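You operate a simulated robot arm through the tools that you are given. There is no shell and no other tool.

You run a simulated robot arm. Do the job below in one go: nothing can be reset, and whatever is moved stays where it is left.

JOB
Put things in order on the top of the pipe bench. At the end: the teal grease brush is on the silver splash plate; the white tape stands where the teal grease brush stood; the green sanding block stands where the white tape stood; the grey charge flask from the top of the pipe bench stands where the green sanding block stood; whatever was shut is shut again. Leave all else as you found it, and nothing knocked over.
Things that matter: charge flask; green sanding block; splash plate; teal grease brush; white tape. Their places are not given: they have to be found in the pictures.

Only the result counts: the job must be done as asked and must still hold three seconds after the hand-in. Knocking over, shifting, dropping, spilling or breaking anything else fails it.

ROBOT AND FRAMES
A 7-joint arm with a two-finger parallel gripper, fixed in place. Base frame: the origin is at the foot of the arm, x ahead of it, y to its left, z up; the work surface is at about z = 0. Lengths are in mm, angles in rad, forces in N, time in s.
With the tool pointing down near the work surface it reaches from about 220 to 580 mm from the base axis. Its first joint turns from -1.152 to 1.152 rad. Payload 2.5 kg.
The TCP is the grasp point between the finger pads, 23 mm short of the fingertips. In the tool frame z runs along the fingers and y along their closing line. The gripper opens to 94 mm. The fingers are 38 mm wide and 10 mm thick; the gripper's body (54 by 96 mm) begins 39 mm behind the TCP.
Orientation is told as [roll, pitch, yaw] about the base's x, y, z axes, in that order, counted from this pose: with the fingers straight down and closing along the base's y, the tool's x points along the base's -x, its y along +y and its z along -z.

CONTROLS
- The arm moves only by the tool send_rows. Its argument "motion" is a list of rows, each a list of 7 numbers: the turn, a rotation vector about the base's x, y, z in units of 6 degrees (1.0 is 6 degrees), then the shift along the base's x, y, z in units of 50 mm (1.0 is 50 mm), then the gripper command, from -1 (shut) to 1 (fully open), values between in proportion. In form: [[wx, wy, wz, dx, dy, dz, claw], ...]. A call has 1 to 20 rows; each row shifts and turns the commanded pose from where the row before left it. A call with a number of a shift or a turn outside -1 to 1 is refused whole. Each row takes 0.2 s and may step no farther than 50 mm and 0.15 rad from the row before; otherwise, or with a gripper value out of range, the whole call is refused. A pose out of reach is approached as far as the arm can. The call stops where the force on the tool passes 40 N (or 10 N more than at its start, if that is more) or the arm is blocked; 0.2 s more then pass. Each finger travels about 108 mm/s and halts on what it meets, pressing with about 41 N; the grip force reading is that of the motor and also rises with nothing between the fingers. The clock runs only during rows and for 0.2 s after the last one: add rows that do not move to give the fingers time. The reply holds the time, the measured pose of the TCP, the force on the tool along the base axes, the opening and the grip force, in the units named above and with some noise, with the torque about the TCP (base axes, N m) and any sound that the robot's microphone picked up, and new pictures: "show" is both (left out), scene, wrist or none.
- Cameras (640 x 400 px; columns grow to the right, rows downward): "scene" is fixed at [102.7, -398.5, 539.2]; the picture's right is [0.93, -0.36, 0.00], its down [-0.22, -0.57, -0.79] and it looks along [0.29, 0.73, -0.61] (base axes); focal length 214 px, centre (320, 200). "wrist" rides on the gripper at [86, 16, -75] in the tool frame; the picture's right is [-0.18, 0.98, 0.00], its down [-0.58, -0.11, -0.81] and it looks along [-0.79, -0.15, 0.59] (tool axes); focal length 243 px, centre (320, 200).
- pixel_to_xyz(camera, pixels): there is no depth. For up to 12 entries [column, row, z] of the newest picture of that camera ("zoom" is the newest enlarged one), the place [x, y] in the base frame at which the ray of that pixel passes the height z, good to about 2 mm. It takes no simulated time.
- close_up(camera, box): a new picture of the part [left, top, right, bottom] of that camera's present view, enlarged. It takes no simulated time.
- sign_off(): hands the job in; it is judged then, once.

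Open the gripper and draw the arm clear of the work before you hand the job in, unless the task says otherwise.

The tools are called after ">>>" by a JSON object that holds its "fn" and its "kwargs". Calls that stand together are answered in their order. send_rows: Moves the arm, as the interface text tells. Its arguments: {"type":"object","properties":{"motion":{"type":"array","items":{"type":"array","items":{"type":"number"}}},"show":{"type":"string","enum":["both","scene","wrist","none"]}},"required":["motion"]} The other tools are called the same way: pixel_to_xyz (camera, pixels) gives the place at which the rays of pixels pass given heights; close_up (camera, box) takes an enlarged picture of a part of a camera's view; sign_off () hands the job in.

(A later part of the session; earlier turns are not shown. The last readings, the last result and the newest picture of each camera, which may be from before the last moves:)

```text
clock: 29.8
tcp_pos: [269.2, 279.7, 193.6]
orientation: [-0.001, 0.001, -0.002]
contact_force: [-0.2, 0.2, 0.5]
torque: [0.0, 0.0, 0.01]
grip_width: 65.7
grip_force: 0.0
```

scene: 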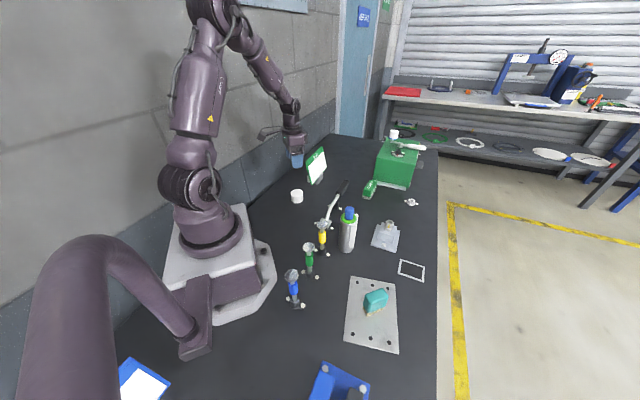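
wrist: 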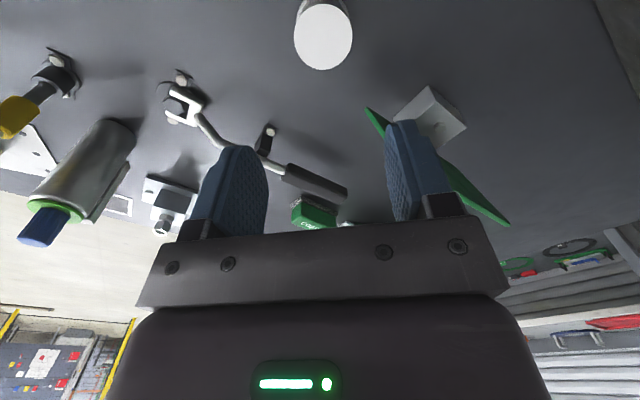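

The tape stands on the old brush spot. Now I go to a viewpoint behind the green block to measure it.

>>> {"fn": "send_rows", "kwargs": {"motion": [[0, 0, 0, 0, 0, 0.9, 0.4], [0, 0, 0, 0.72, -0.36, 0, 1], [0, 0, 0, 0.72, -0.36, 0, 1], [0, 0, 0, 0.72, -0.36, 0, 1], [0, 0, 0, 0.72, -0.36, 0, 1], [0, 0, 0, 0.72, -0.36, 0, 1], [0, 0, 0, 0, 0, -0.8, 1], [0, 0, 0, 0, 0, 0, 1]], "show": "both"}}

```text
clock: 31.6
tcp_pos: [451.4, 191.4, 197.5]
orientation: [0.0, 0.0, -0.002]
contact_force: [-0.3, 0.1, -0.1]
torque: [0.0, 0.02, 0.0]
grip_width: 93.9
grip_force: 0.0
```

scene: 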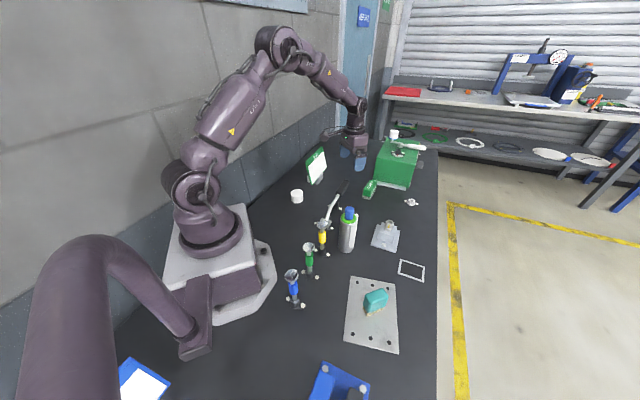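
wrist: 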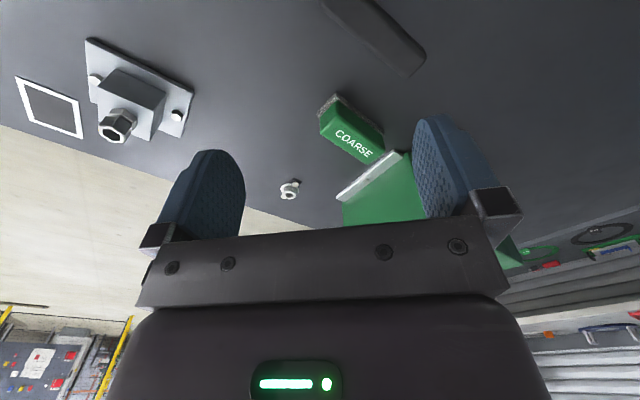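

The green block is at (352,130) in the wrist view, free of the fingers. I enlarge it in both views.

>>> {"fn": "close_up", "kwargs": {"camera": "wrist", "box": [300, 80, 420, 180]}}

>>> {"fn": "close_up", "kwargs": {"camera": "scene", "box": [355, 170, 395, 205]}}

```text
4.00 times, centred on (360, 130) of wrist
```

zoom: 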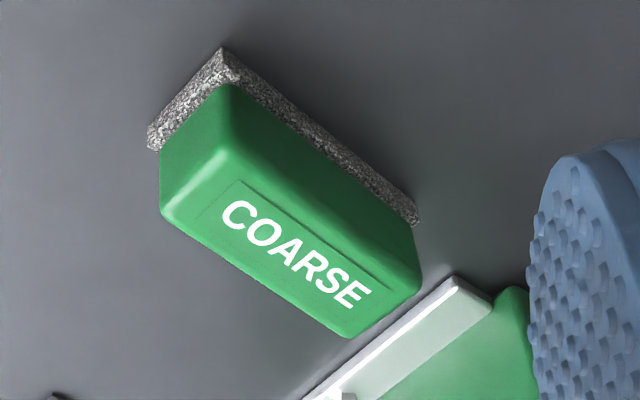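

```text
11.43 times, centred on (375, 188) of scene
```

zoom: 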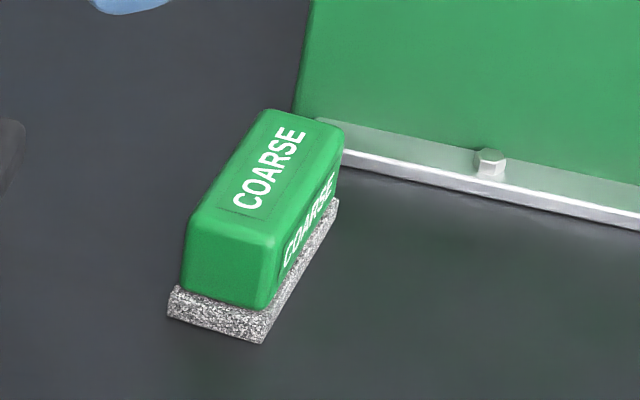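

I convert the grit-pad foot corners from both views and the top corners of the block.

>>> {"fn": "pixel_to_xyz", "kwargs": {"camera": "zoom", "pixels": [[168, 316, 0], [263, 343, 0], [338, 213, 0], [338, 198, 10], [190, 215, 45], [270, 238, 45], [343, 128, 45], [262, 110, 45]]}}

>>> {"fn": "pixel_to_xyz", "kwargs": {"camera": "wrist", "pixels": [[335.5, 92, 0], [317.25, 111.25, 0], [384.5, 133.5, 0], [367, 164.5, 45], [320.5, 134.5, 45], [384, 152, 45], [392.5, 149, 0], [355.5, 179, 0], [402, 151, 5]]}}

```text
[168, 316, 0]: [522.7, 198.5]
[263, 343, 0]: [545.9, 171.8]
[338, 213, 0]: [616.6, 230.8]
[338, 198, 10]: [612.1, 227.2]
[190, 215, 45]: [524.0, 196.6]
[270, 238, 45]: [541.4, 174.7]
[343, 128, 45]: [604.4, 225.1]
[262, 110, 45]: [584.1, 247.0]
```

```text
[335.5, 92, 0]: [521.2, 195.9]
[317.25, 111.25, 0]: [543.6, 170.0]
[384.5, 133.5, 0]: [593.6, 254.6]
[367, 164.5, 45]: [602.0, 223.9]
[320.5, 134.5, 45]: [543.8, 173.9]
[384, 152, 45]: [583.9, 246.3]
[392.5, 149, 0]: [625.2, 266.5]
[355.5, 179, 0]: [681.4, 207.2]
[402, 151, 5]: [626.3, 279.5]
```

Block: centre about (567,212), long axis about 39°, 92 x 34 mm, top z about 45; that is radius 605, near the reach limit. I yaw to 39° and hover over its near half to test reach.

>>> {"fn": "send_rows", "kwargs": {"motion": [[0, 0, 0.93, 0.2, 0, 0, 1], [0, 0, 0.93, 0.3, 0, 0, 1], [0, 0, 0.93, 0.3, 0.05, 0, 0.6], [0, 0, 0.93, 0.3, 0.05, -0.2, 0.4], [0, 0, 0.93, 0.3, 0.05, -0.3, 0.4], [0, 0, 0.93, 0.3, 0.05, -0.3, 0.4], [0, 0, 0.92, 0.3, 0.02, -0.3, 0.4], [0, 0, 0, 0, 0, 0, 0.4]], "show": "both"}}

```text
clock: 33.4
tcp_pos: [548.4, 203.8, 143.5]
orientation: [-0.001, 0.0, 0.679]
contact_force: [-0.8, -0.6, 0.5]
torque: [0.01, 0.01, 0.0]
grip_width: 66.0
grip_force: 0.0
```

scene: 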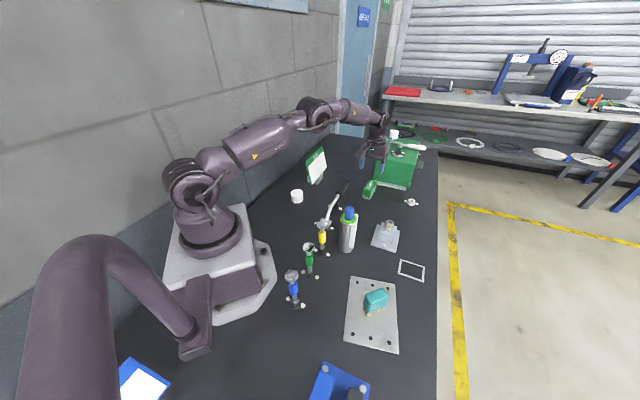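
wrist: 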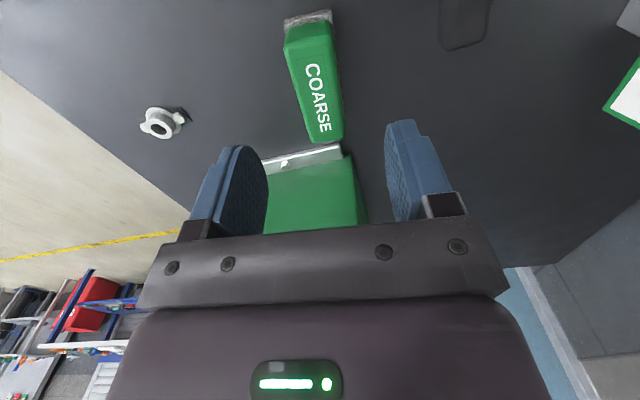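

At (548,204,143) the pose is reached. I enlarge the block from here for a refined centre and yaw.

>>> {"fn": "close_up", "kwargs": {"camera": "wrist", "box": [230, 0, 390, 150]}}

```text
2.67 times, centred on (310, 75) of wrist
```

zoom: 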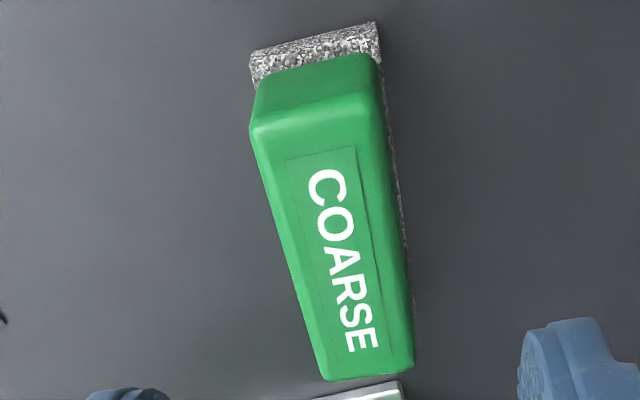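

>>> {"fn": "pixel_to_xyz", "kwargs": {"camera": "zoom", "pixels": [[250, 50, 0], [374, 22, 0], [412, 318, 0], [250, 125, 45], [385, 100, 45], [325, 379, 45], [414, 362, 45], [380, 55, 15], [258, 80, 15], [402, 380, 5]]}}

```text
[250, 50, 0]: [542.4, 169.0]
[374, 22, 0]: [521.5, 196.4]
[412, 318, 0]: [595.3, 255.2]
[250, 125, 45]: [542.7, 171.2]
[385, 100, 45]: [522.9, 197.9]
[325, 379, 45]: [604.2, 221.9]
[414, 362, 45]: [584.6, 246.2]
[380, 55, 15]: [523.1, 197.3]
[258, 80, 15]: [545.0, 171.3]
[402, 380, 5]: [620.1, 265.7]
```

The block's footprint corners are about (521.5,196), (542.5,169.5), (595,255), (616,230), centre (569,212.6). I go lower to z = 90 over a point 10 mm nearer than the centre to test the reach.

>>> {"fn": "send_rows", "kwargs": {"motion": [[0, 0, 0, 0.12, 0.03, -0.4, 0.4], [0, 0, 0, 0.12, 0.03, -0.4, 0.4], [0, 0, 0, 0, 0, -0.25, 0.4], [0, 0, 0, 0, 0, 0, 0.4]], "show": "wrist"}}

```text
clock: 34.4
tcp_pos: [560.7, 205.6, 89.5]
orientation: [0.0, 0.0, 0.677]
contact_force: [-0.2, 0.1, -1.0]
torque: [0.01, 0.0, 0.0]
grip_width: 65.8
grip_force: 0.0
```

wrist: 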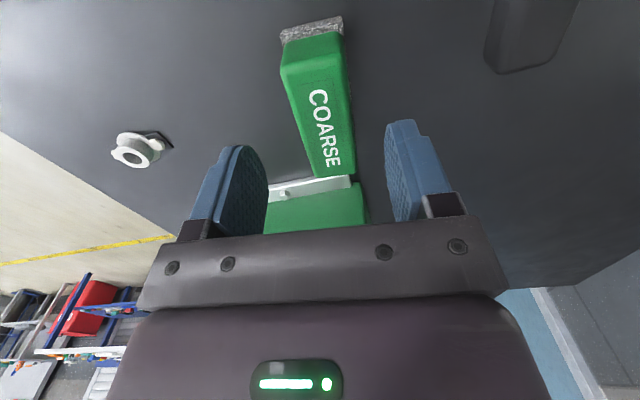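

The pose was reached exactly. I go on down to z = 37 between the block's sides.

>>> {"fn": "send_rows", "kwargs": {"motion": [[0, 0, 0, 0, 0, -0.4, 0.4], [0, 0, 0, 0, 0, -0.4, 0.4], [0, 0, 0, 0, 0, -0.25, 0.4], [0, 0, 0, 0, 0, 0, 0.4]], "show": "wrist"}}

```text
clock: 35.4
tcp_pos: [557.6, 204.9, 37.7]
orientation: [-0.001, -0.001, 0.677]
contact_force: [0.0, 0.1, -0.2]
torque: [0.01, 0.01, 0.01]
grip_width: 65.8
grip_force: 0.1
out of reach, approached as far as the arm can: row 2
```

wrist: 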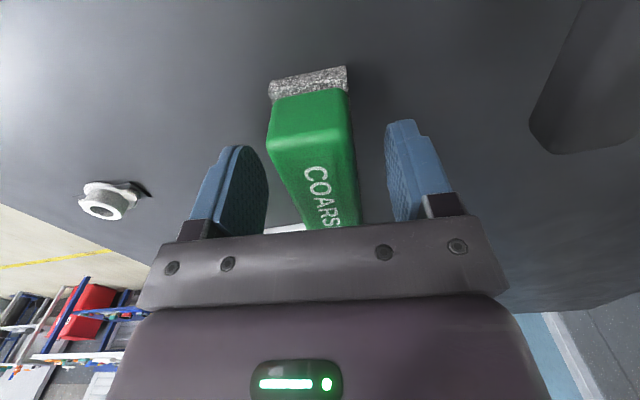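

The arm reached (557.6,204.9,37.7), about 13 mm short of the block's centre along its length, which is a fine grip. I close the fingers.

>>> {"fn": "send_rows", "kwargs": {"motion": [[0, 0, 0, 0, 0, 0, 0], [0, 0, 0, 0, 0, 0, -0.3], [0, 0, 0, 0, 0, 0, -1], [0, 0, 0, 0, 0, 0, -1]], "show": "wrist"}}

```text
clock: 36.4
tcp_pos: [556.8, 204.1, 38.6]
orientation: [0.0, -0.001, 0.678]
contact_force: [0.3, 0.1, 0.3]
torque: [0.01, 0.0, 0.01]
grip_width: 33.6
grip_force: 41.3
```

wrist: 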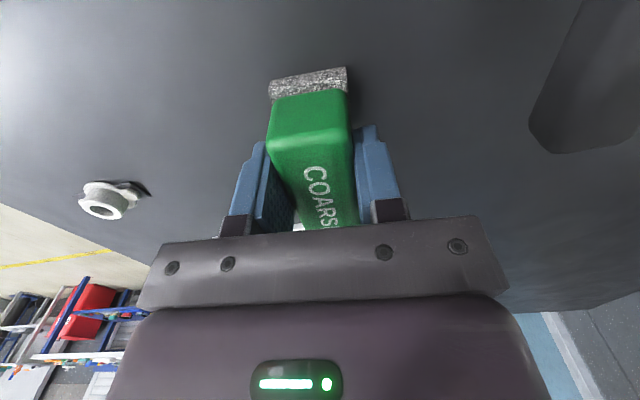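

Block held (33.6 mm). I lift straight up, then swing back toward the old tape spot while turning to yaw 0.

>>> {"fn": "send_rows", "kwargs": {"motion": [[0, 0, 0, 0, 0, 0.3, -1], [0, 0, 0, 0, 0, 0.6, -1], [0, 0, 0, 0, 0, 0.7, -1], [0, 0, 0, 0, 0, 0.7, -1], [0, 0, -0.927, -0.26, -0.3, 0, -1], [0, 0, -0.927, -0.26, -0.3, 0, -1], [0, 0, -0.927, -0.26, -0.3, 0, -1], [0, 0, -0.927, -0.26, -0.3, 0, -1], [0, 0, -0.927, -0.26, -0.3, 0, -1], [0, 0, -0.927, -0.26, -0.3, 0, -1], [0, 0, -0.927, -0.26, -0.3, 0, -1], [0, 0, 0, 0, 0, 0, -1]], "show": "both"}}

```text
clock: 39.0
tcp_pos: [467.4, 99.9, 155.1]
orientation: [0.0, 0.0, -0.004]
contact_force: [0.4, -1.4, -2.2]
torque: [0.01, 0.01, -0.04]
grip_width: 33.4
grip_force: 41.2
```

scene: 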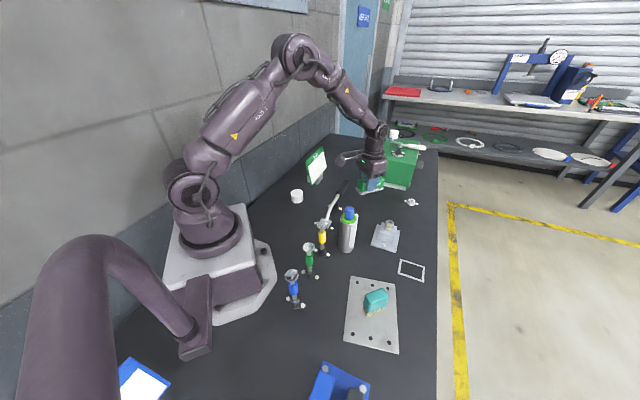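
wrist: 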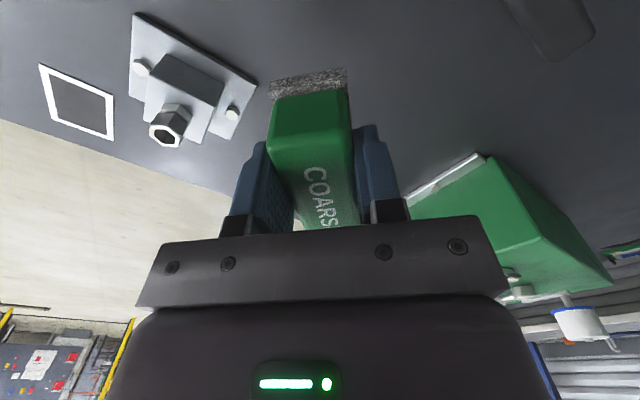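

The block is above the old tape spot. I correct 1.5 mm in y and lower to about z = 40.

>>> {"fn": "send_rows", "kwargs": {"motion": [[0, 0, 0, 0, -0.03, -0.7, -1], [0, 0, 0, 0, 0, -0.7, -1], [0, 0, 0, 0, 0, -0.6, -1], [0, 0, 0, 0, 0, -0.27, -1], [0, 0, 0, 0, 0, 0, -1]], "show": "both"}}

```text
clock: 40.2
tcp_pos: [468.5, 97.0, 39.8]
orientation: [0.001, 0.0, -0.003]
contact_force: [0.6, 0.1, -1.0]
torque: [0.01, 0.02, 0.0]
grip_width: 33.7
grip_force: 41.2
```

scene: 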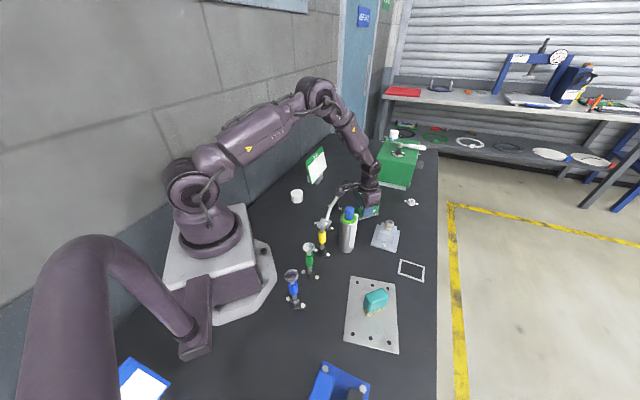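
wrist: 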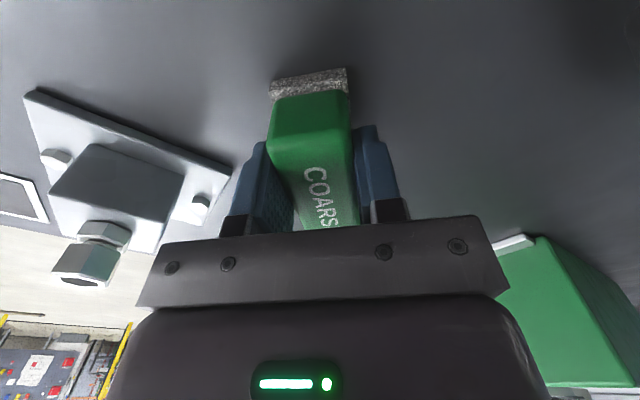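

Clear of the bracket, with 1–2 mm left to the bench. I lower in 1 mm steps until light contact.

>>> {"fn": "send_rows", "kwargs": {"motion": [[0, 0, 0, -0.015, 0.015, -0.02, -1], [0, 0, 0, 0, 0, -0.015, -1], [0, 0, 0, 0, 0, 0, -1]], "show": "none"}}

```text
clock: 41.0
tcp_pos: [466.2, 98.8, 39.1]
orientation: [0.0, -0.002, 0.0]
contact_force: [-2.0, -2.4, 7.2]
torque: [-0.05, -0.44, -0.09]
grip_width: 33.7
grip_force: 40.9
```

Light contact (7.2 N, at the far end first). I go 0.5 mm further and open the fingers.

>>> {"fn": "send_rows", "kwargs": {"motion": [[0, 0, 0, 0, 0, -0.008, -1], [0, 0, 0, 0, 0, 0, -0.2], [0, 0, 0, 0, 0, 0, 0], [0, 0, 0, 0, 0, 0, 0.25], [0, 0, 0, 0, 0, 0, 0.25]], "show": "wrist"}}

```text
clock: 42.2
tcp_pos: [466.2, 99.4, 37.3]
orientation: [-0.001, -0.001, -0.002]
contact_force: [0.0, -0.4, -0.2]
torque: [0.0, -0.01, 0.0]
grip_width: 58.8
grip_force: 0.1
```

wrist: 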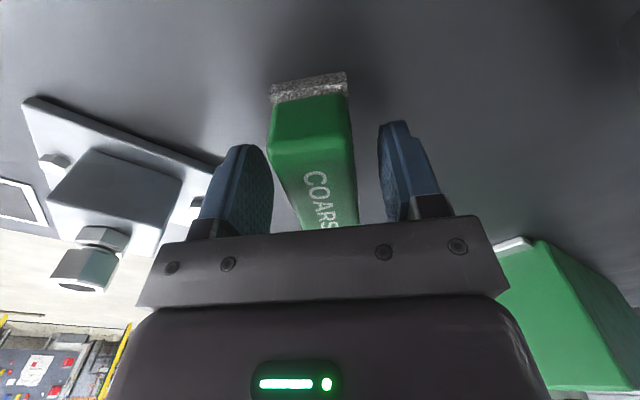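

The block stands free. I rise and draw back to view the flask from behind and above.

>>> {"fn": "send_rows", "kwargs": {"motion": [[0, 0, 0, 0, 0, 0.5, 0.25], [0, 0, 0, 0, 0, 0.9, 0.25], [0, 0, 0, 0, 0, 0.95, 0.25], [0, 0, 0, 0, 0, 0.95, 0.25], [0, 0, 0, 0, 0, 0.95, 1], [0, 0, 0, 0, 0, 0.75, 1], [0, 0, 0, -0.75, -0.36, 0, 1], [0, 0, 0, -0.75, -0.36, 0, 1], [0, 0, 0, -0.75, -0.36, 0, 1], [0, 0, 0, -0.75, -0.36, 0, 1], [0, 0, 0, -0.75, -0.36, 0, 1], [0, 0, 0, 0, 0, 0, 1]], "show": "both"}}

```text
clock: 44.8
tcp_pos: [278.5, 7.6, 286.7]
orientation: [0.0, 0.0, -0.003]
contact_force: [-0.5, 0.1, 0.5]
torque: [0.0, -0.02, -0.01]
grip_width: 94.2
grip_force: 0.1
```

scene: 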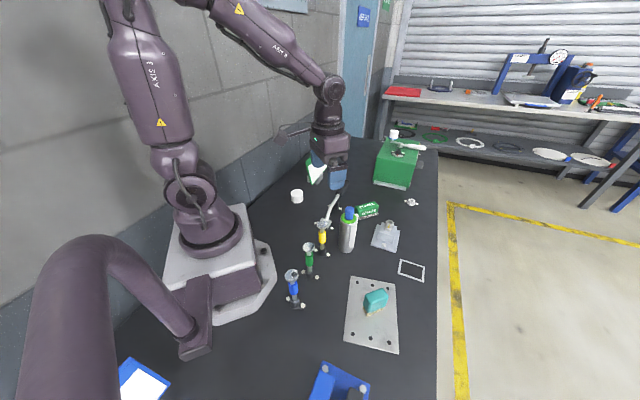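
wrist: 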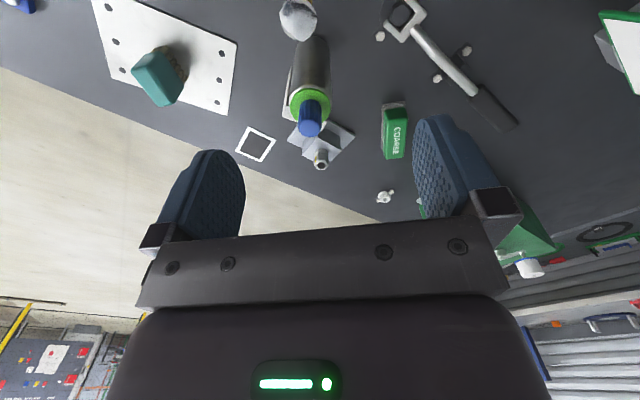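

The block stands at the tape's old place, brush and tape look right. I enlarge the flask in both views to measure its foot and top.

>>> {"fn": "close_up", "kwargs": {"camera": "wrist", "box": [260, 20, 370, 150]}}

>>> {"fn": "close_up", "kwargs": {"camera": "scene", "box": [320, 195, 400, 260]}}

```text
3.08 times, centred on (315, 85) of wrist
```

zoom: 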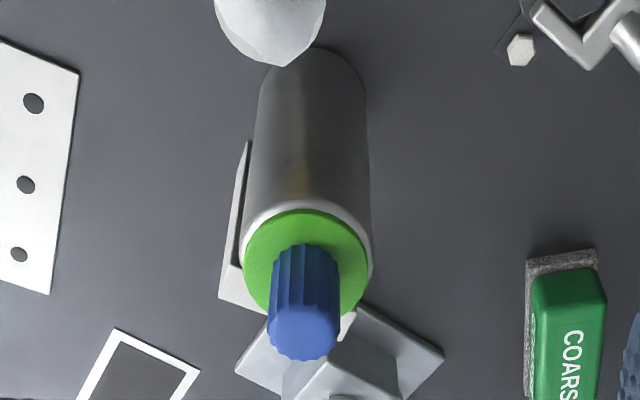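

```text
6.15 times, centred on (360, 228) of scene
```

zoom: 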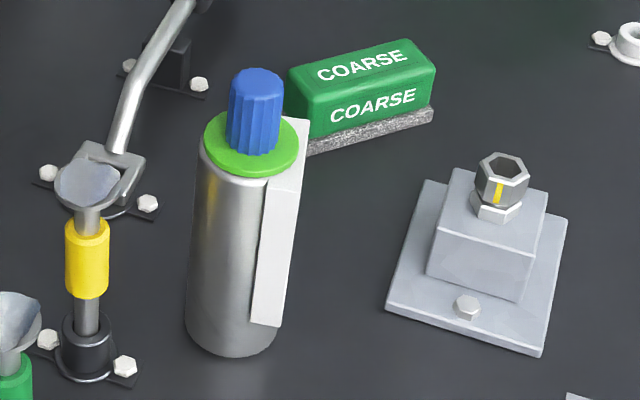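

The flask has a green collar, blue cap and a white flat plate along one side. I triangulate its foot, cap, collar and that plate with both cameras.

>>> {"fn": "pixel_to_xyz", "kwargs": {"camera": "scene", "pixels": [[358.4, 215, 90], [358.4, 215, 110], [358.4, 215, 130], [354, 248.5, 0], [354, 248.5, 15], [354, 248.5, 30], [345.7, 253.4, 0], [338.2, 248.3, 0], [353.2, 250, 0], [349.8, 208, 150], [348.8, 219, 120], [349.8, 208, 170]]}}

>>> {"fn": "pixel_to_xyz", "kwargs": {"camera": "wrist", "pixels": [[282.4, 116.4, 90], [282.4, 116.4, 110], [282.4, 116.4, 130], [291.5, 66.1, 0], [291.5, 66.1, 15], [291.5, 66.1, 30], [312.3, 35.3, 0], [294.8, 47.6, 0], [330, 50.8, 0], [309, 128, 150], [310, 105, 120], [309, 128, 170]]}}

```text
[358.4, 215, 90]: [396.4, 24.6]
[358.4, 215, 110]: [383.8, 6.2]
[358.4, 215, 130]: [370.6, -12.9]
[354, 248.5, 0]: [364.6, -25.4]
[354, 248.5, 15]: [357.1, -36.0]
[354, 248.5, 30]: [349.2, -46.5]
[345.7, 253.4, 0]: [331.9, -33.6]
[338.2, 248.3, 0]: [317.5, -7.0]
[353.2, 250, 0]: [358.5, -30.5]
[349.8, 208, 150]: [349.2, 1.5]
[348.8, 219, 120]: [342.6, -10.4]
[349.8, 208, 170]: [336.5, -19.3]
```

```text
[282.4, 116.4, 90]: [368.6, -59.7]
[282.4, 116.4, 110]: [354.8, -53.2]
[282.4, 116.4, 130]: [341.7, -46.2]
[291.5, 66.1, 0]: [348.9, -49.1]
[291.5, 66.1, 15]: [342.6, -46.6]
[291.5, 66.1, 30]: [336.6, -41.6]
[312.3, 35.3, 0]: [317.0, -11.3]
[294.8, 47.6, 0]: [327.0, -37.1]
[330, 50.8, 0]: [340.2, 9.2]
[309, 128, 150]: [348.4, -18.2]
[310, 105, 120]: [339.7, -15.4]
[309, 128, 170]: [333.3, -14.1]
```

The white plate's shape is not clear from these two directions. I move to the flask's -y side and yaw +84° so the wrist camera looks at it from there.

>>> {"fn": "send_rows", "kwargs": {"motion": [[0, 0, 1, 0.1, -0.22, 0, 1], [0, 0, 1, 0.1, -0.22, 0, 1], [0, 0, 1, 0.1, -0.22, 0, 1], [0, 0, 1, 0.1, -0.22, 0, 1], [0, 0, 1, 0.1, -0.22, 0, 1], [0, 0, 1, 0.1, -0.22, 0, 1], [0, 0, 1, 0.1, -0.22, 0, 1], [0, 0, 1, 0.1, -0.22, 0, 1], [0, 0, 1, 0.1, -0.22, 0, 1], [0, 0, 1, 0.1, -0.22, 0, 1], [0, 0, 1, 0.1, -0.22, 0, 1], [0, 0, 1, 0.1, -0.22, 0, 1], [0, 0, 1, 0.1, -0.22, 0, 1], [0, 0, 1, 0, -0.22, 0, 1], [0, 0, 0, 0, 0, -0.6, 1], [0, 0, 0, 0, 0, 0, 1]], "show": "both"}}

```text
clock: 48.2
tcp_pos: [342.2, -145.6, 255.8]
orientation: [0.0, 0.001, 1.464]
contact_force: [-0.6, -0.3, 0.1]
torque: [0.03, -0.02, 0.0]
grip_width: 93.9
grip_force: 0.1
```

scene: 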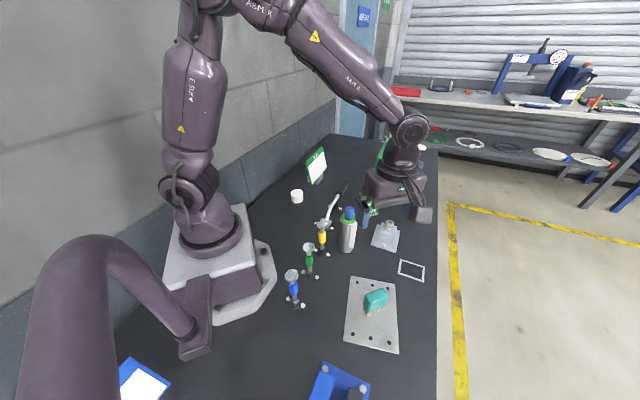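
wrist: 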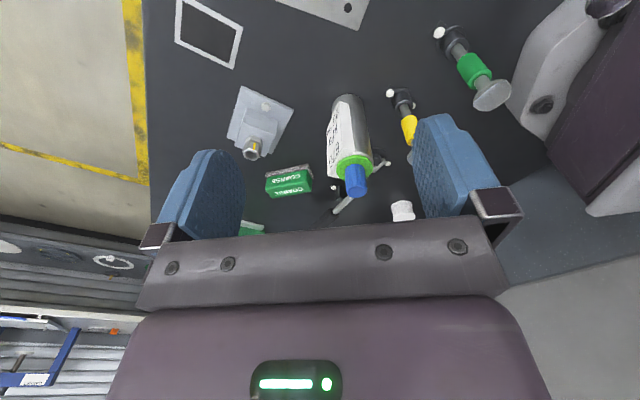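

From the -y side the white plate turns out to be a label with writing, seen at (340,140). I enlarge it.

>>> {"fn": "close_up", "kwargs": {"camera": "wrist", "box": [310, 80, 400, 205]}}

>>> {"fn": "close_up", "kwargs": {"camera": "wrist", "box": [220, 70, 440, 220]}}

```text
3.20 times, centred on (355, 142) of wrist
```

zoom: 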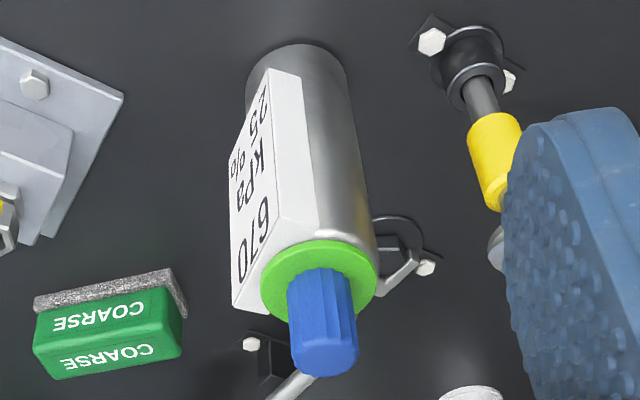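

```text
2.67 times, centred on (330, 145) of wrist
```

zoom: 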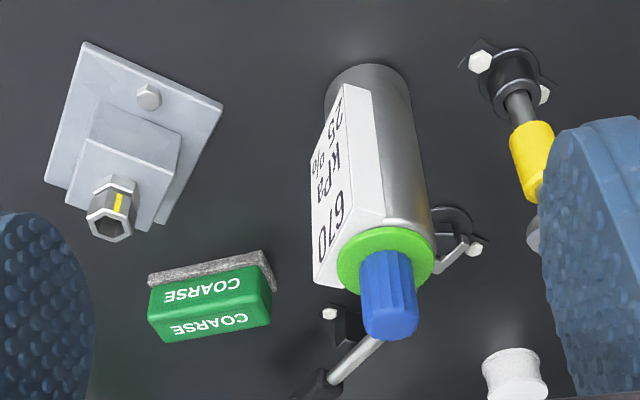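

The white part is a thick label panel on the flask's +x side with "670 kPa 25 %" on its face. I convert its edges and the flask outline from this view.

>>> {"fn": "pixel_to_xyz", "kwargs": {"camera": "wrist", "pixels": [[339.4, 100.75, 10], [339.4, 100.75, 25], [348.75, 102.9, 10], [348.75, 102.9, 25], [326.25, 127, 10], [326.25, 127, 25], [327.5, 175.4, 110], [327.5, 175.4, 120], [327.5, 175.4, 130], [350, 94, 0], [355.5, 183, 160], [355.5, 183, 170]]}}

>>> {"fn": "pixel_to_xyz", "kwargs": {"camera": "scene", "pixels": [[348.65, 247.9, 10], [348.65, 247.9, 25], [354, 248.5, 10], [354, 248.5, 20], [358.4, 215, 115], [358.4, 215, 125]]}}

```text
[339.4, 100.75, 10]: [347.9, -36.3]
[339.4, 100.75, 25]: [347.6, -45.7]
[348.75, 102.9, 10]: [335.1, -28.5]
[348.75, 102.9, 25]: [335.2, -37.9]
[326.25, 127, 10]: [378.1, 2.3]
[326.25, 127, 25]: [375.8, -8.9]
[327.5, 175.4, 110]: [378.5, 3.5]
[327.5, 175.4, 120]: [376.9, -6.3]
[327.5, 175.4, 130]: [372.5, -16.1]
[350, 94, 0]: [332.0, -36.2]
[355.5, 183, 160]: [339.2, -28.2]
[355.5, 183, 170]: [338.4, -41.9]
```

```text
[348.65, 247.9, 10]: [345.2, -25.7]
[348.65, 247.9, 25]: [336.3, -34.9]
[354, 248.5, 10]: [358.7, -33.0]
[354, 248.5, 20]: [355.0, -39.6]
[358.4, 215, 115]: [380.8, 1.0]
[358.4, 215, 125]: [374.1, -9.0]
```

The panel spans about (348,-47) to (376,-6), some 16 mm thick, from z = 27 to 120; the cap height decides how low the palm can go. I enlarge the cap and collar in both views.

>>> {"fn": "close_up", "kwargs": {"camera": "scene", "box": [335, 200, 367, 222]}}

>>> {"fn": "close_up", "kwargs": {"camera": "wrist", "box": [325, 145, 385, 205]}}

```text
16.00 times, centred on (351, 211) of scene
```

zoom: 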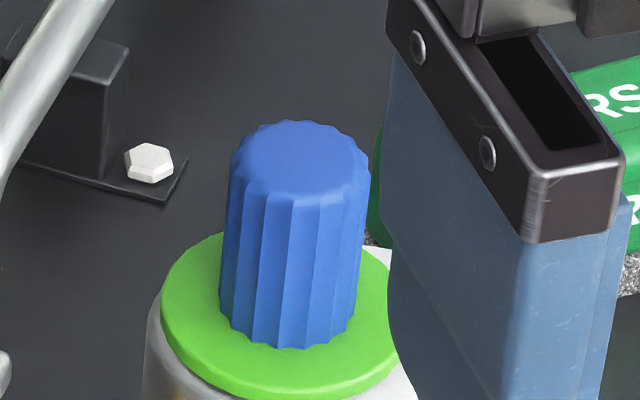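

```text
6.67 times, centred on (355, 175) of wrist
```

zoom: 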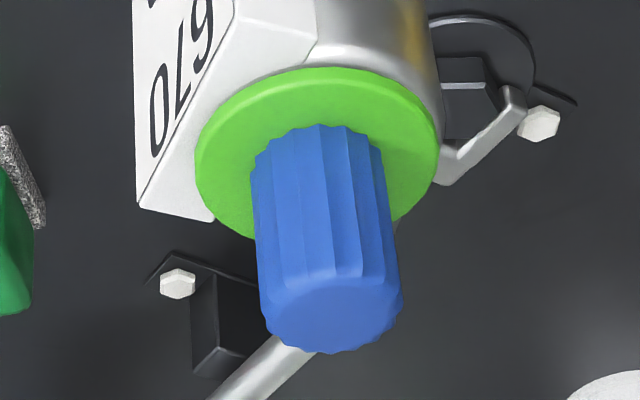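

I convert the cap-top and collar centres from both enlargements at several heights.

>>> {"fn": "pixel_to_xyz", "kwargs": {"camera": "scene", "pixels": [[349.8, 208.5, 155], [349.8, 208.5, 165], [349.8, 208.5, 175], [348.7, 218, 120], [348.7, 218, 130], [345.4, 208.5, 165], [354.2, 208.5, 165]]}}

>>> {"fn": "pixel_to_xyz", "kwargs": {"camera": "wrist", "pixels": [[356.9, 192.2, 155], [356.9, 192.2, 165], [356.9, 192.2, 175], [354.7, 167.8, 120], [354.7, 167.8, 130], [336.3, 168, 125], [373, 168, 125], [346.5, 192.2, 165], [367.5, 192.2, 165]]}}

```text
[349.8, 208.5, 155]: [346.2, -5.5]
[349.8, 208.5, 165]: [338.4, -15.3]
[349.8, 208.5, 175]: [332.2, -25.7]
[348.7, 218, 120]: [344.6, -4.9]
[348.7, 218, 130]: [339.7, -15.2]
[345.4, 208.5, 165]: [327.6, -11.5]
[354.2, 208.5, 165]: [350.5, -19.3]
```

```text
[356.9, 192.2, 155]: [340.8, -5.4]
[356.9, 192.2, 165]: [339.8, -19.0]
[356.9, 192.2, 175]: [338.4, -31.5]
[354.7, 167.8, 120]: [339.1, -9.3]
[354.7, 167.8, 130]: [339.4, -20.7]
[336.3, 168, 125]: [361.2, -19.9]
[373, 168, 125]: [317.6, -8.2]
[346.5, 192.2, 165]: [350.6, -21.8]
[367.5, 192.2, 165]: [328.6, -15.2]
```

The flask axis is (339.3,-15), cap top about z = 163, body about 46 mm wide; the palm clearance means gripping with TCP near z = 129. Before picking it I test whether the arm reaches the block's old spot at that height, unloaded.

>>> {"fn": "send_rows", "kwargs": {"motion": [[0, 0, -0.97, 0.38, 0.63, 0, 1], [0, 0, -0.97, 0.38, 0.63, 0, 1], [0, 0, -0.97, 0.38, 0.63, 0, 1], [0, 0, -0.97, 0.38, 0.63, 0, 1], [0, 0, -0.97, 0.38, 0.63, 0, 1], [0, 0, -0.97, 0.38, 0.63, 0, 1], [0, 0, -0.97, 0.38, 0.63, 0, 1], [0, 0, -0.97, 0.38, 0.63, 0, 1], [0, 0, -0.97, 0.38, 0.63, 0, 1], [0, 0, -0.97, 0.38, 0.63, 0, 1], [0, 0, -0.97, 0.38, 0.63, 0, 1], [0, 0, 0, 0, 0, -0.7, 1], [0, 0, 0, 0, 0, -0.7, 1], [0, 0, 0, 0, 0, -0.8, 1], [0, 0, 0, 0, 0, 0, 1]], "show": "both"}}

```text
clock: 51.4
tcp_pos: [552.0, 198.7, 145.5]
orientation: [0.0, 0.0, 0.348]
contact_force: [0.7, 0.7, 0.1]
torque: [0.02, 0.01, 0.01]
grip_width: 94.1
grip_force: 0.0
```

scene: 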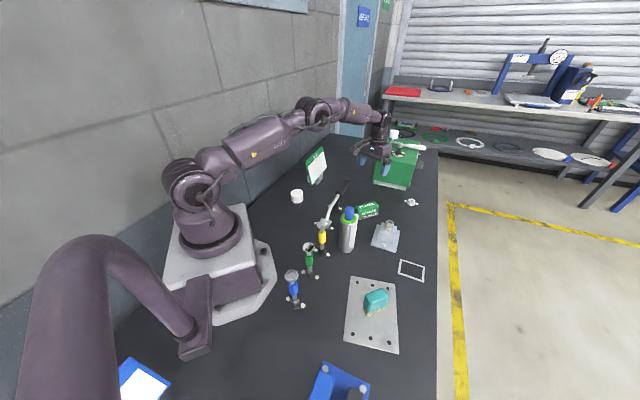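
wrist: 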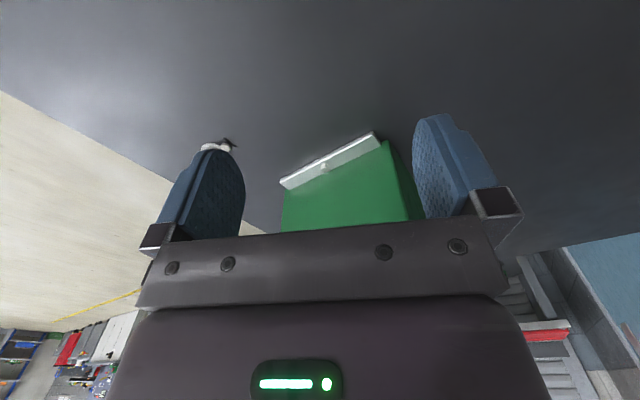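

The old block spot is clear and the box's foot strip runs from (282,184) to (376,136). I check the strip's position and then push outward to test the reach.

>>> {"fn": "pixel_to_xyz", "kwargs": {"camera": "wrist", "pixels": [[282, 184, 0], [376, 136, 0], [385, 143, 5], [284, 190, 5], [283, 228, 60], [423, 218, 60]]}}

>>> {"fn": "send_rows", "kwargs": {"motion": [[0, 0, 0, 0.1, 0.1, -0.1, 1], [0, 0, 0, 0.1, 0.1, -0.1, 1], [0, 0, 0, 0.08, 0.07, -0.05, 1], [0, 0, 0, 0, 0, 0, 1]], "show": "none"}}

```text
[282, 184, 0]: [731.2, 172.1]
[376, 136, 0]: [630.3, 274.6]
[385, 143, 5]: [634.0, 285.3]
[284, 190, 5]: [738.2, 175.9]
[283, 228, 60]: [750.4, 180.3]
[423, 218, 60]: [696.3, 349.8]
```

```text
clock: 52.4
tcp_pos: [562.6, 213.9, 134.4]
orientation: [0.001, 0.001, 0.347]
contact_force: [0.1, -0.1, 0.3]
torque: [0.03, 0.02, 0.02]
grip_width: 94.0
grip_force: 0.0
out of reach, approached as far as the arm can: row 3
```

At z = 134 the reach limit is about 602 mm, so with the flask held 10 mm ahead of the TCP the target (569,213) works. I go back up and over to the flask at yaw -32° so the pads meet the round sides and miss the panel.

>>> {"fn": "send_rows", "kwargs": {"motion": [[0, 0, 0, 0, 0, 0.95, 1], [0, 0, 0, 0, 0, 0.95, 1], [0, 0, -0.963, -0.515, -0.497, 0, 1], [0, 0, -0.963, -0.515, -0.497, 0, 1], [0, 0, -0.963, -0.515, -0.497, 0, 1], [0, 0, -0.963, -0.515, -0.497, 0, 1], [0, 0, -0.963, -0.515, -0.497, 0, 1], [0, 0, -0.963, -0.515, -0.497, 0, 1], [0, 0, -0.963, -0.515, -0.497, 0, 1], [0, 0, -0.963, -0.515, -0.497, 0, 0.62], [0, 0, -0.963, -0.515, -0.497, 0, 0.62], [0, 0, 0, 0, 0, 0, 0.62]], "show": "both"}}

```text
clock: 55.0
tcp_pos: [323.7, -13.5, 219.1]
orientation: [-0.001, 0.0, -0.561]
contact_force: [0.0, 0.4, -0.6]
torque: [0.01, 0.01, -0.02]
grip_width: 76.0
grip_force: 0.1
out of reach, approached as far as the arm can: row 2
```

scene: 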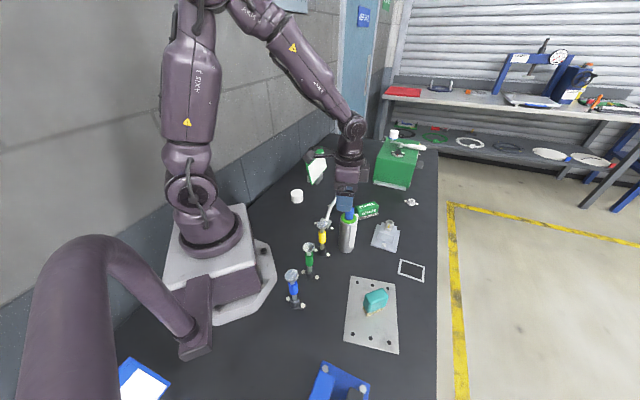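
wrist: 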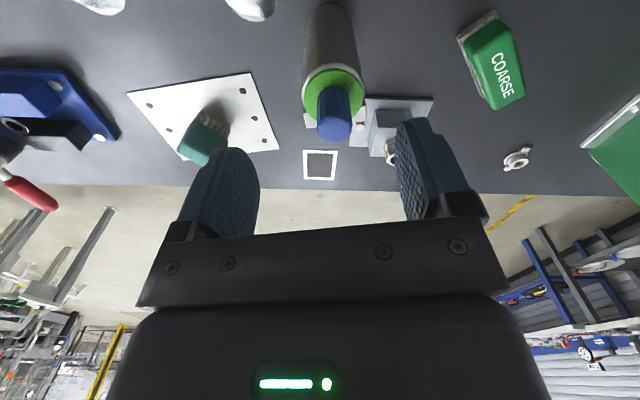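

Now at (323.7,-13.5,219), yaw -32°. I enlarge the flask's top from here to check its axis and the panel's direction.

>>> {"fn": "close_up", "kwargs": {"camera": "wrist", "box": [280, 0, 400, 150]}}

```text
2.67 times, centred on (340, 75) of wrist
```

zoom: 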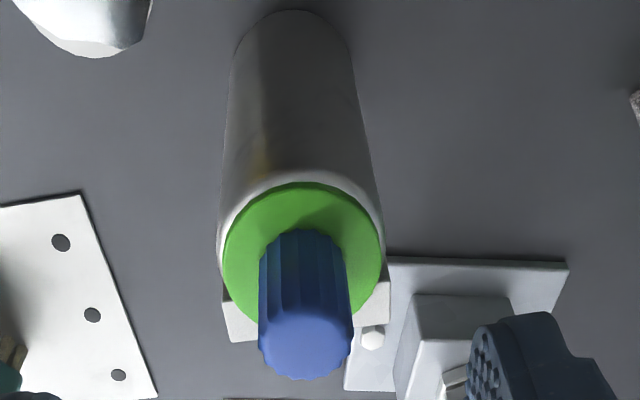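

From here the panel's top shows on both sides of the cap, nearly square to the view. I convert its corners, the collar and the cap top.

>>> {"fn": "pixel_to_xyz", "kwargs": {"camera": "zoom", "pixels": [[225, 290, 120], [232, 342, 120], [390, 280, 120], [388, 322, 120], [302, 255, 126], [222, 255, 126], [382, 255, 126], [306, 345, 163], [296, 10, 0], [217, 245, 118], [385, 240, 118]]}}

```text
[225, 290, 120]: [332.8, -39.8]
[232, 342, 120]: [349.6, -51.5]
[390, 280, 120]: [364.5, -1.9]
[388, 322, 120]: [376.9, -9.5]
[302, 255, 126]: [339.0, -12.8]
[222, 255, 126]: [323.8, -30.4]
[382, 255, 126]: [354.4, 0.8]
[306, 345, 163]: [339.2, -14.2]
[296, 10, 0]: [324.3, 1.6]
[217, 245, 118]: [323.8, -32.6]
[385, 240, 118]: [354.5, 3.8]
```

Axis (339.2,-14.3), panel normal about -35°, body 47.6 mm wide. I shift to (331,-8.6), turn 3° more, and come down to z = 175 with the cap between the open fingers.

>>> {"fn": "send_rows", "kwargs": {"motion": [[0, 0, -0.5, 0.146, 0.098, 0, 0.62], [0, 0, 0, 0, 0, -0.4, 0.62], [0, 0, 0, 0, 0, -0.48, 0.62], [0, 0, 0, 0, 0, 0, 0.62]], "show": "both"}}

```text
clock: 56.0
tcp_pos: [332.6, -9.8, 175.1]
orientation: [-0.001, 0.0, -0.612]
contact_force: [-0.3, -0.4, 0.3]
torque: [-0.01, 0.03, -0.01]
grip_width: 76.1
grip_force: 0.1
```

scene: 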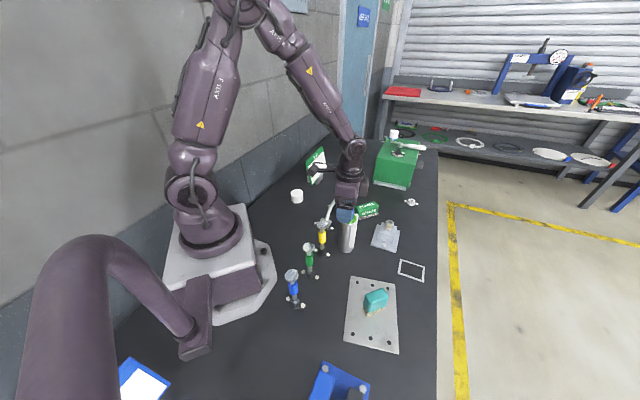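
wrist: 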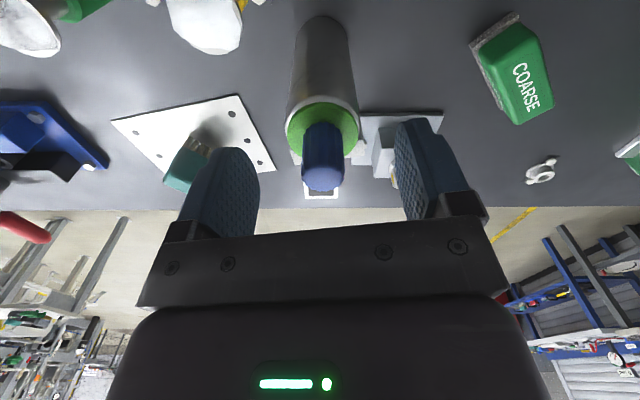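

The cap is centred between the fingers. I re-check its position from here before lowering.

>>> {"fn": "pixel_to_xyz", "kwargs": {"camera": "wrist", "pixels": [[322, 178, 163], [322, 129, 126], [285, 129, 126], [359, 129, 126], [204, 40, 130], [204, 53, 130]]}}

>>> {"fn": "close_up", "kwargs": {"camera": "wrist", "box": [260, 80, 390, 210]}}

```text
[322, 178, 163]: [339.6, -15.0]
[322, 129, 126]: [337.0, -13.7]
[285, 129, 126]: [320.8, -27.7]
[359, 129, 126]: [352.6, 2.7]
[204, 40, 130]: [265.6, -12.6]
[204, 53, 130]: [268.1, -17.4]
```

```text
3.08 times, centred on (325, 145) of wrist
```

zoom: 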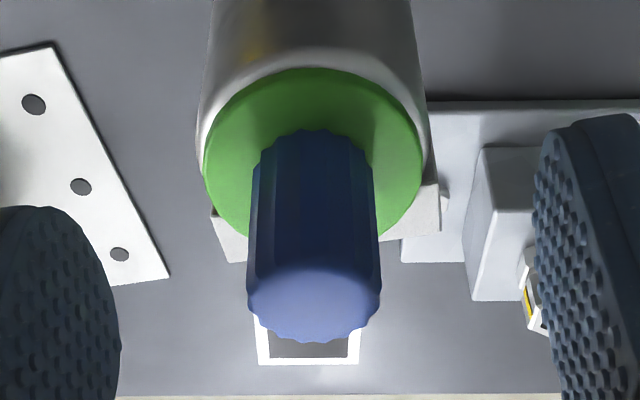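

Centred within a millimetre across; I shift back 2.4 mm along the panel direction and lower to z = 129, leaving a few mm between palm and cap.

>>> {"fn": "send_rows", "kwargs": {"motion": [[0, 0, 0, -0.04, 0.028, -0.3, 0.62], [0, 0, 0, 0, 0, -0.3, 0.62], [0, 0, 0, 0, 0, -0.2, 0.62], [0, 0, 0, 0, 0, -0.12, 0.62], [0, 0, 0, 0, 0, 0, 0.62]], "show": "both"}}

```text
clock: 57.2
tcp_pos: [329.6, -7.1, 126.9]
orientation: [0.0, -0.001, -0.613]
contact_force: [-0.4, 1.0, -0.1]
torque: [0.0, -0.03, 0.02]
grip_width: 76.4
grip_force: 0.0
```

scene: 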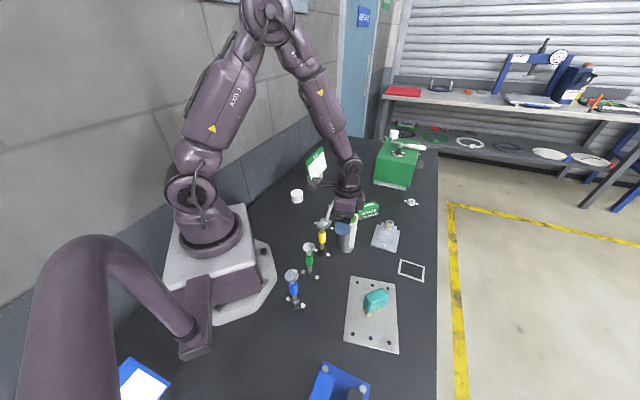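
wrist: 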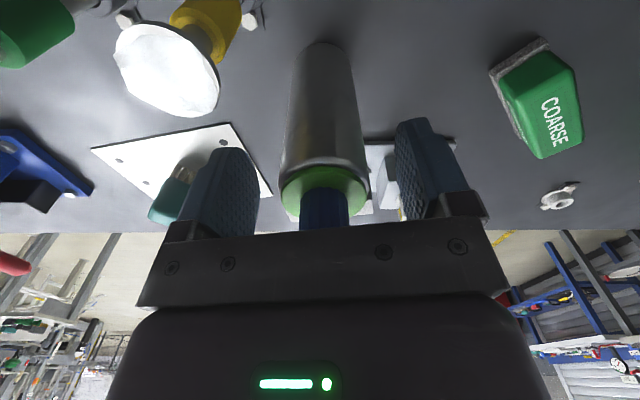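

No contact, and the fingers flank the flask's upper body. I check the overlap closely before closing.

>>> {"fn": "close_up", "kwargs": {"camera": "scene", "box": [320, 180, 380, 260]}}

>>> {"fn": "close_up", "kwargs": {"camera": "wrist", "box": [250, 110, 410, 240]}}

```text
5.00 times, centred on (350, 220) of scene
```

zoom: 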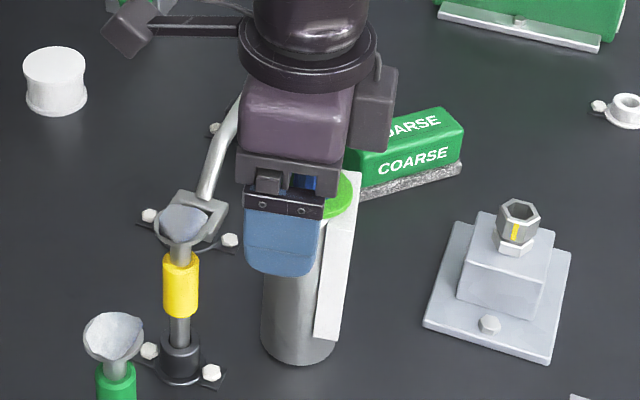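

```text
3.08 times, centred on (330, 175) of wrist
```

zoom: 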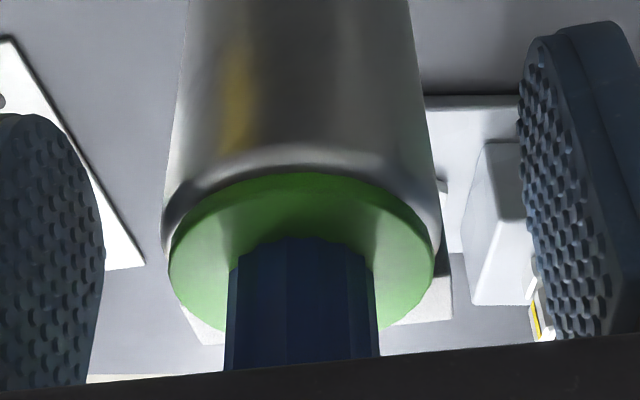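

The pads overlap the body by roughly 10 mm below the collar. I lower 2 mm more for a better hold, watching the force for cap contact.

>>> {"fn": "send_rows", "kwargs": {"motion": [[0, 0, 0, 0, 0, -0.02, 0.62], [0, 0, 0, 0, 0, -0.02, 0.62], [0, 0, 0, 0, 0, 0, 0.62]], "show": "none"}}

```text
clock: 58.0
tcp_pos: [330.0, -6.8, 125.9]
orientation: [0.0, -0.001, -0.613]
contact_force: [1.3, 0.3, 0.1]
torque: [0.01, -0.01, 0.01]
grip_width: 76.2
grip_force: 0.1
```

Still no contact at z = 126. I close gently on the flask.

>>> {"fn": "send_rows", "kwargs": {"motion": [[0, 0, 0, 0, 0, 0, 0.4], [0, 0, 0, 0, 0, 0, 0.2], [0, 0, 0, 0, 0, 0, 0.05], [0, 0, 0, 0, 0, 0, -0.2], [0, 0, 0, 0, 0, 0, -1], [0, 0, 0, 0, 0, 0, -1]], "show": "both"}}

```text
clock: 59.4
tcp_pos: [329.0, -6.9, 126.7]
orientation: [0.0, 0.0, -0.612]
contact_force: [-1.5, -2.2, 1.5]
torque: [-0.13, 0.04, -0.07]
grip_width: 47.3
grip_force: 41.2
```

scene: 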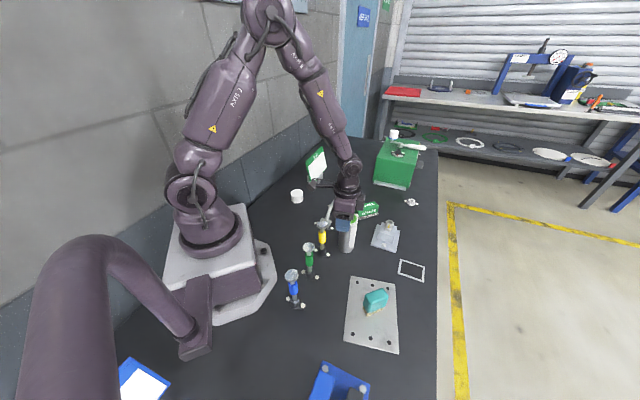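
wrist: 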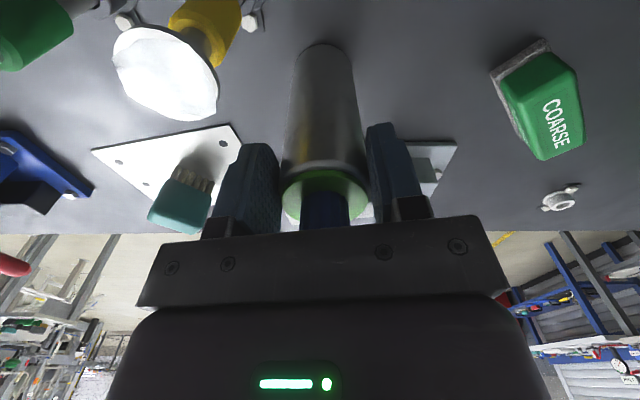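

The pads hold the flask at 47.3 mm. I lift 10 mm slowly and check the hold.

>>> {"fn": "send_rows", "kwargs": {"motion": [[0, 0, 0, 0, 0, 0.04, -1], [0, 0, 0, 0, 0, 0.08, -1], [0, 0, 0, 0, 0, 0.08, -1], [0, 0, 0, 0, 0, 0, -1], [0, 0, 0, 0, 0, 0, -1]], "show": "both"}}

>>> {"fn": "close_up", "kwargs": {"camera": "scene", "box": [320, 180, 380, 260]}}

```text
clock: 60.6
tcp_pos: [328.5, -6.3, 135.6]
orientation: [0.0, 0.0, -0.612]
contact_force: [-0.4, 0.1, -3.9]
torque: [0.03, 0.08, 0.01]
grip_width: 47.6
grip_force: 41.1
```

scene: 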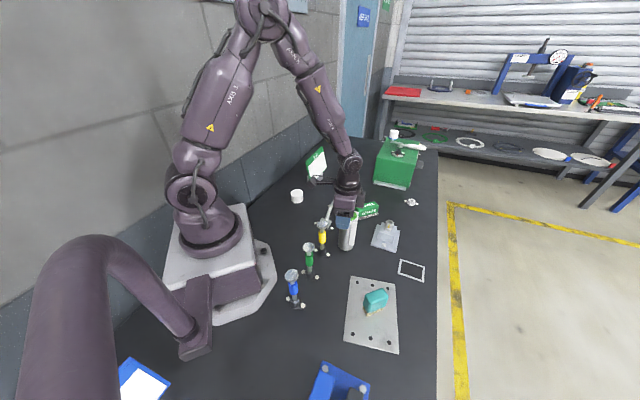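
wrist: 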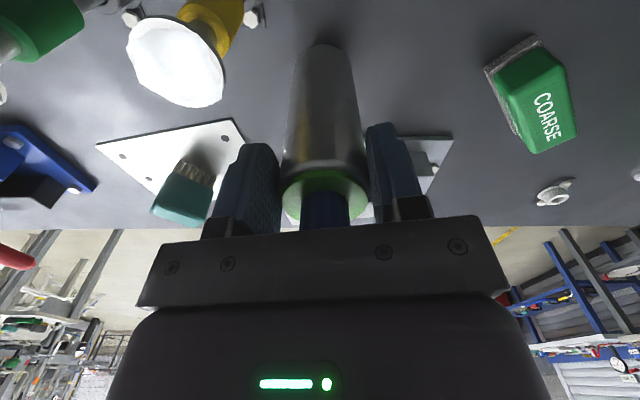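

```text
5.00 times, centred on (350, 220) of scene
```

zoom: 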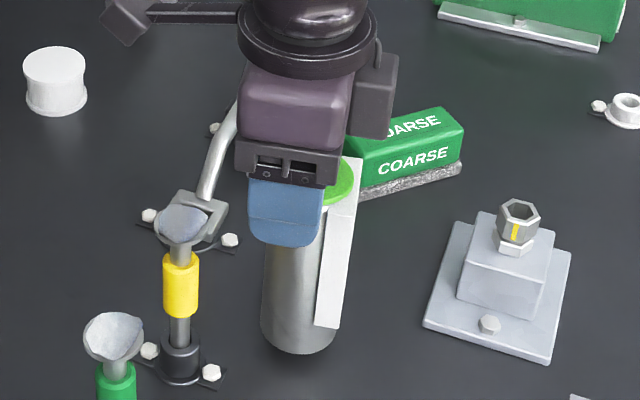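

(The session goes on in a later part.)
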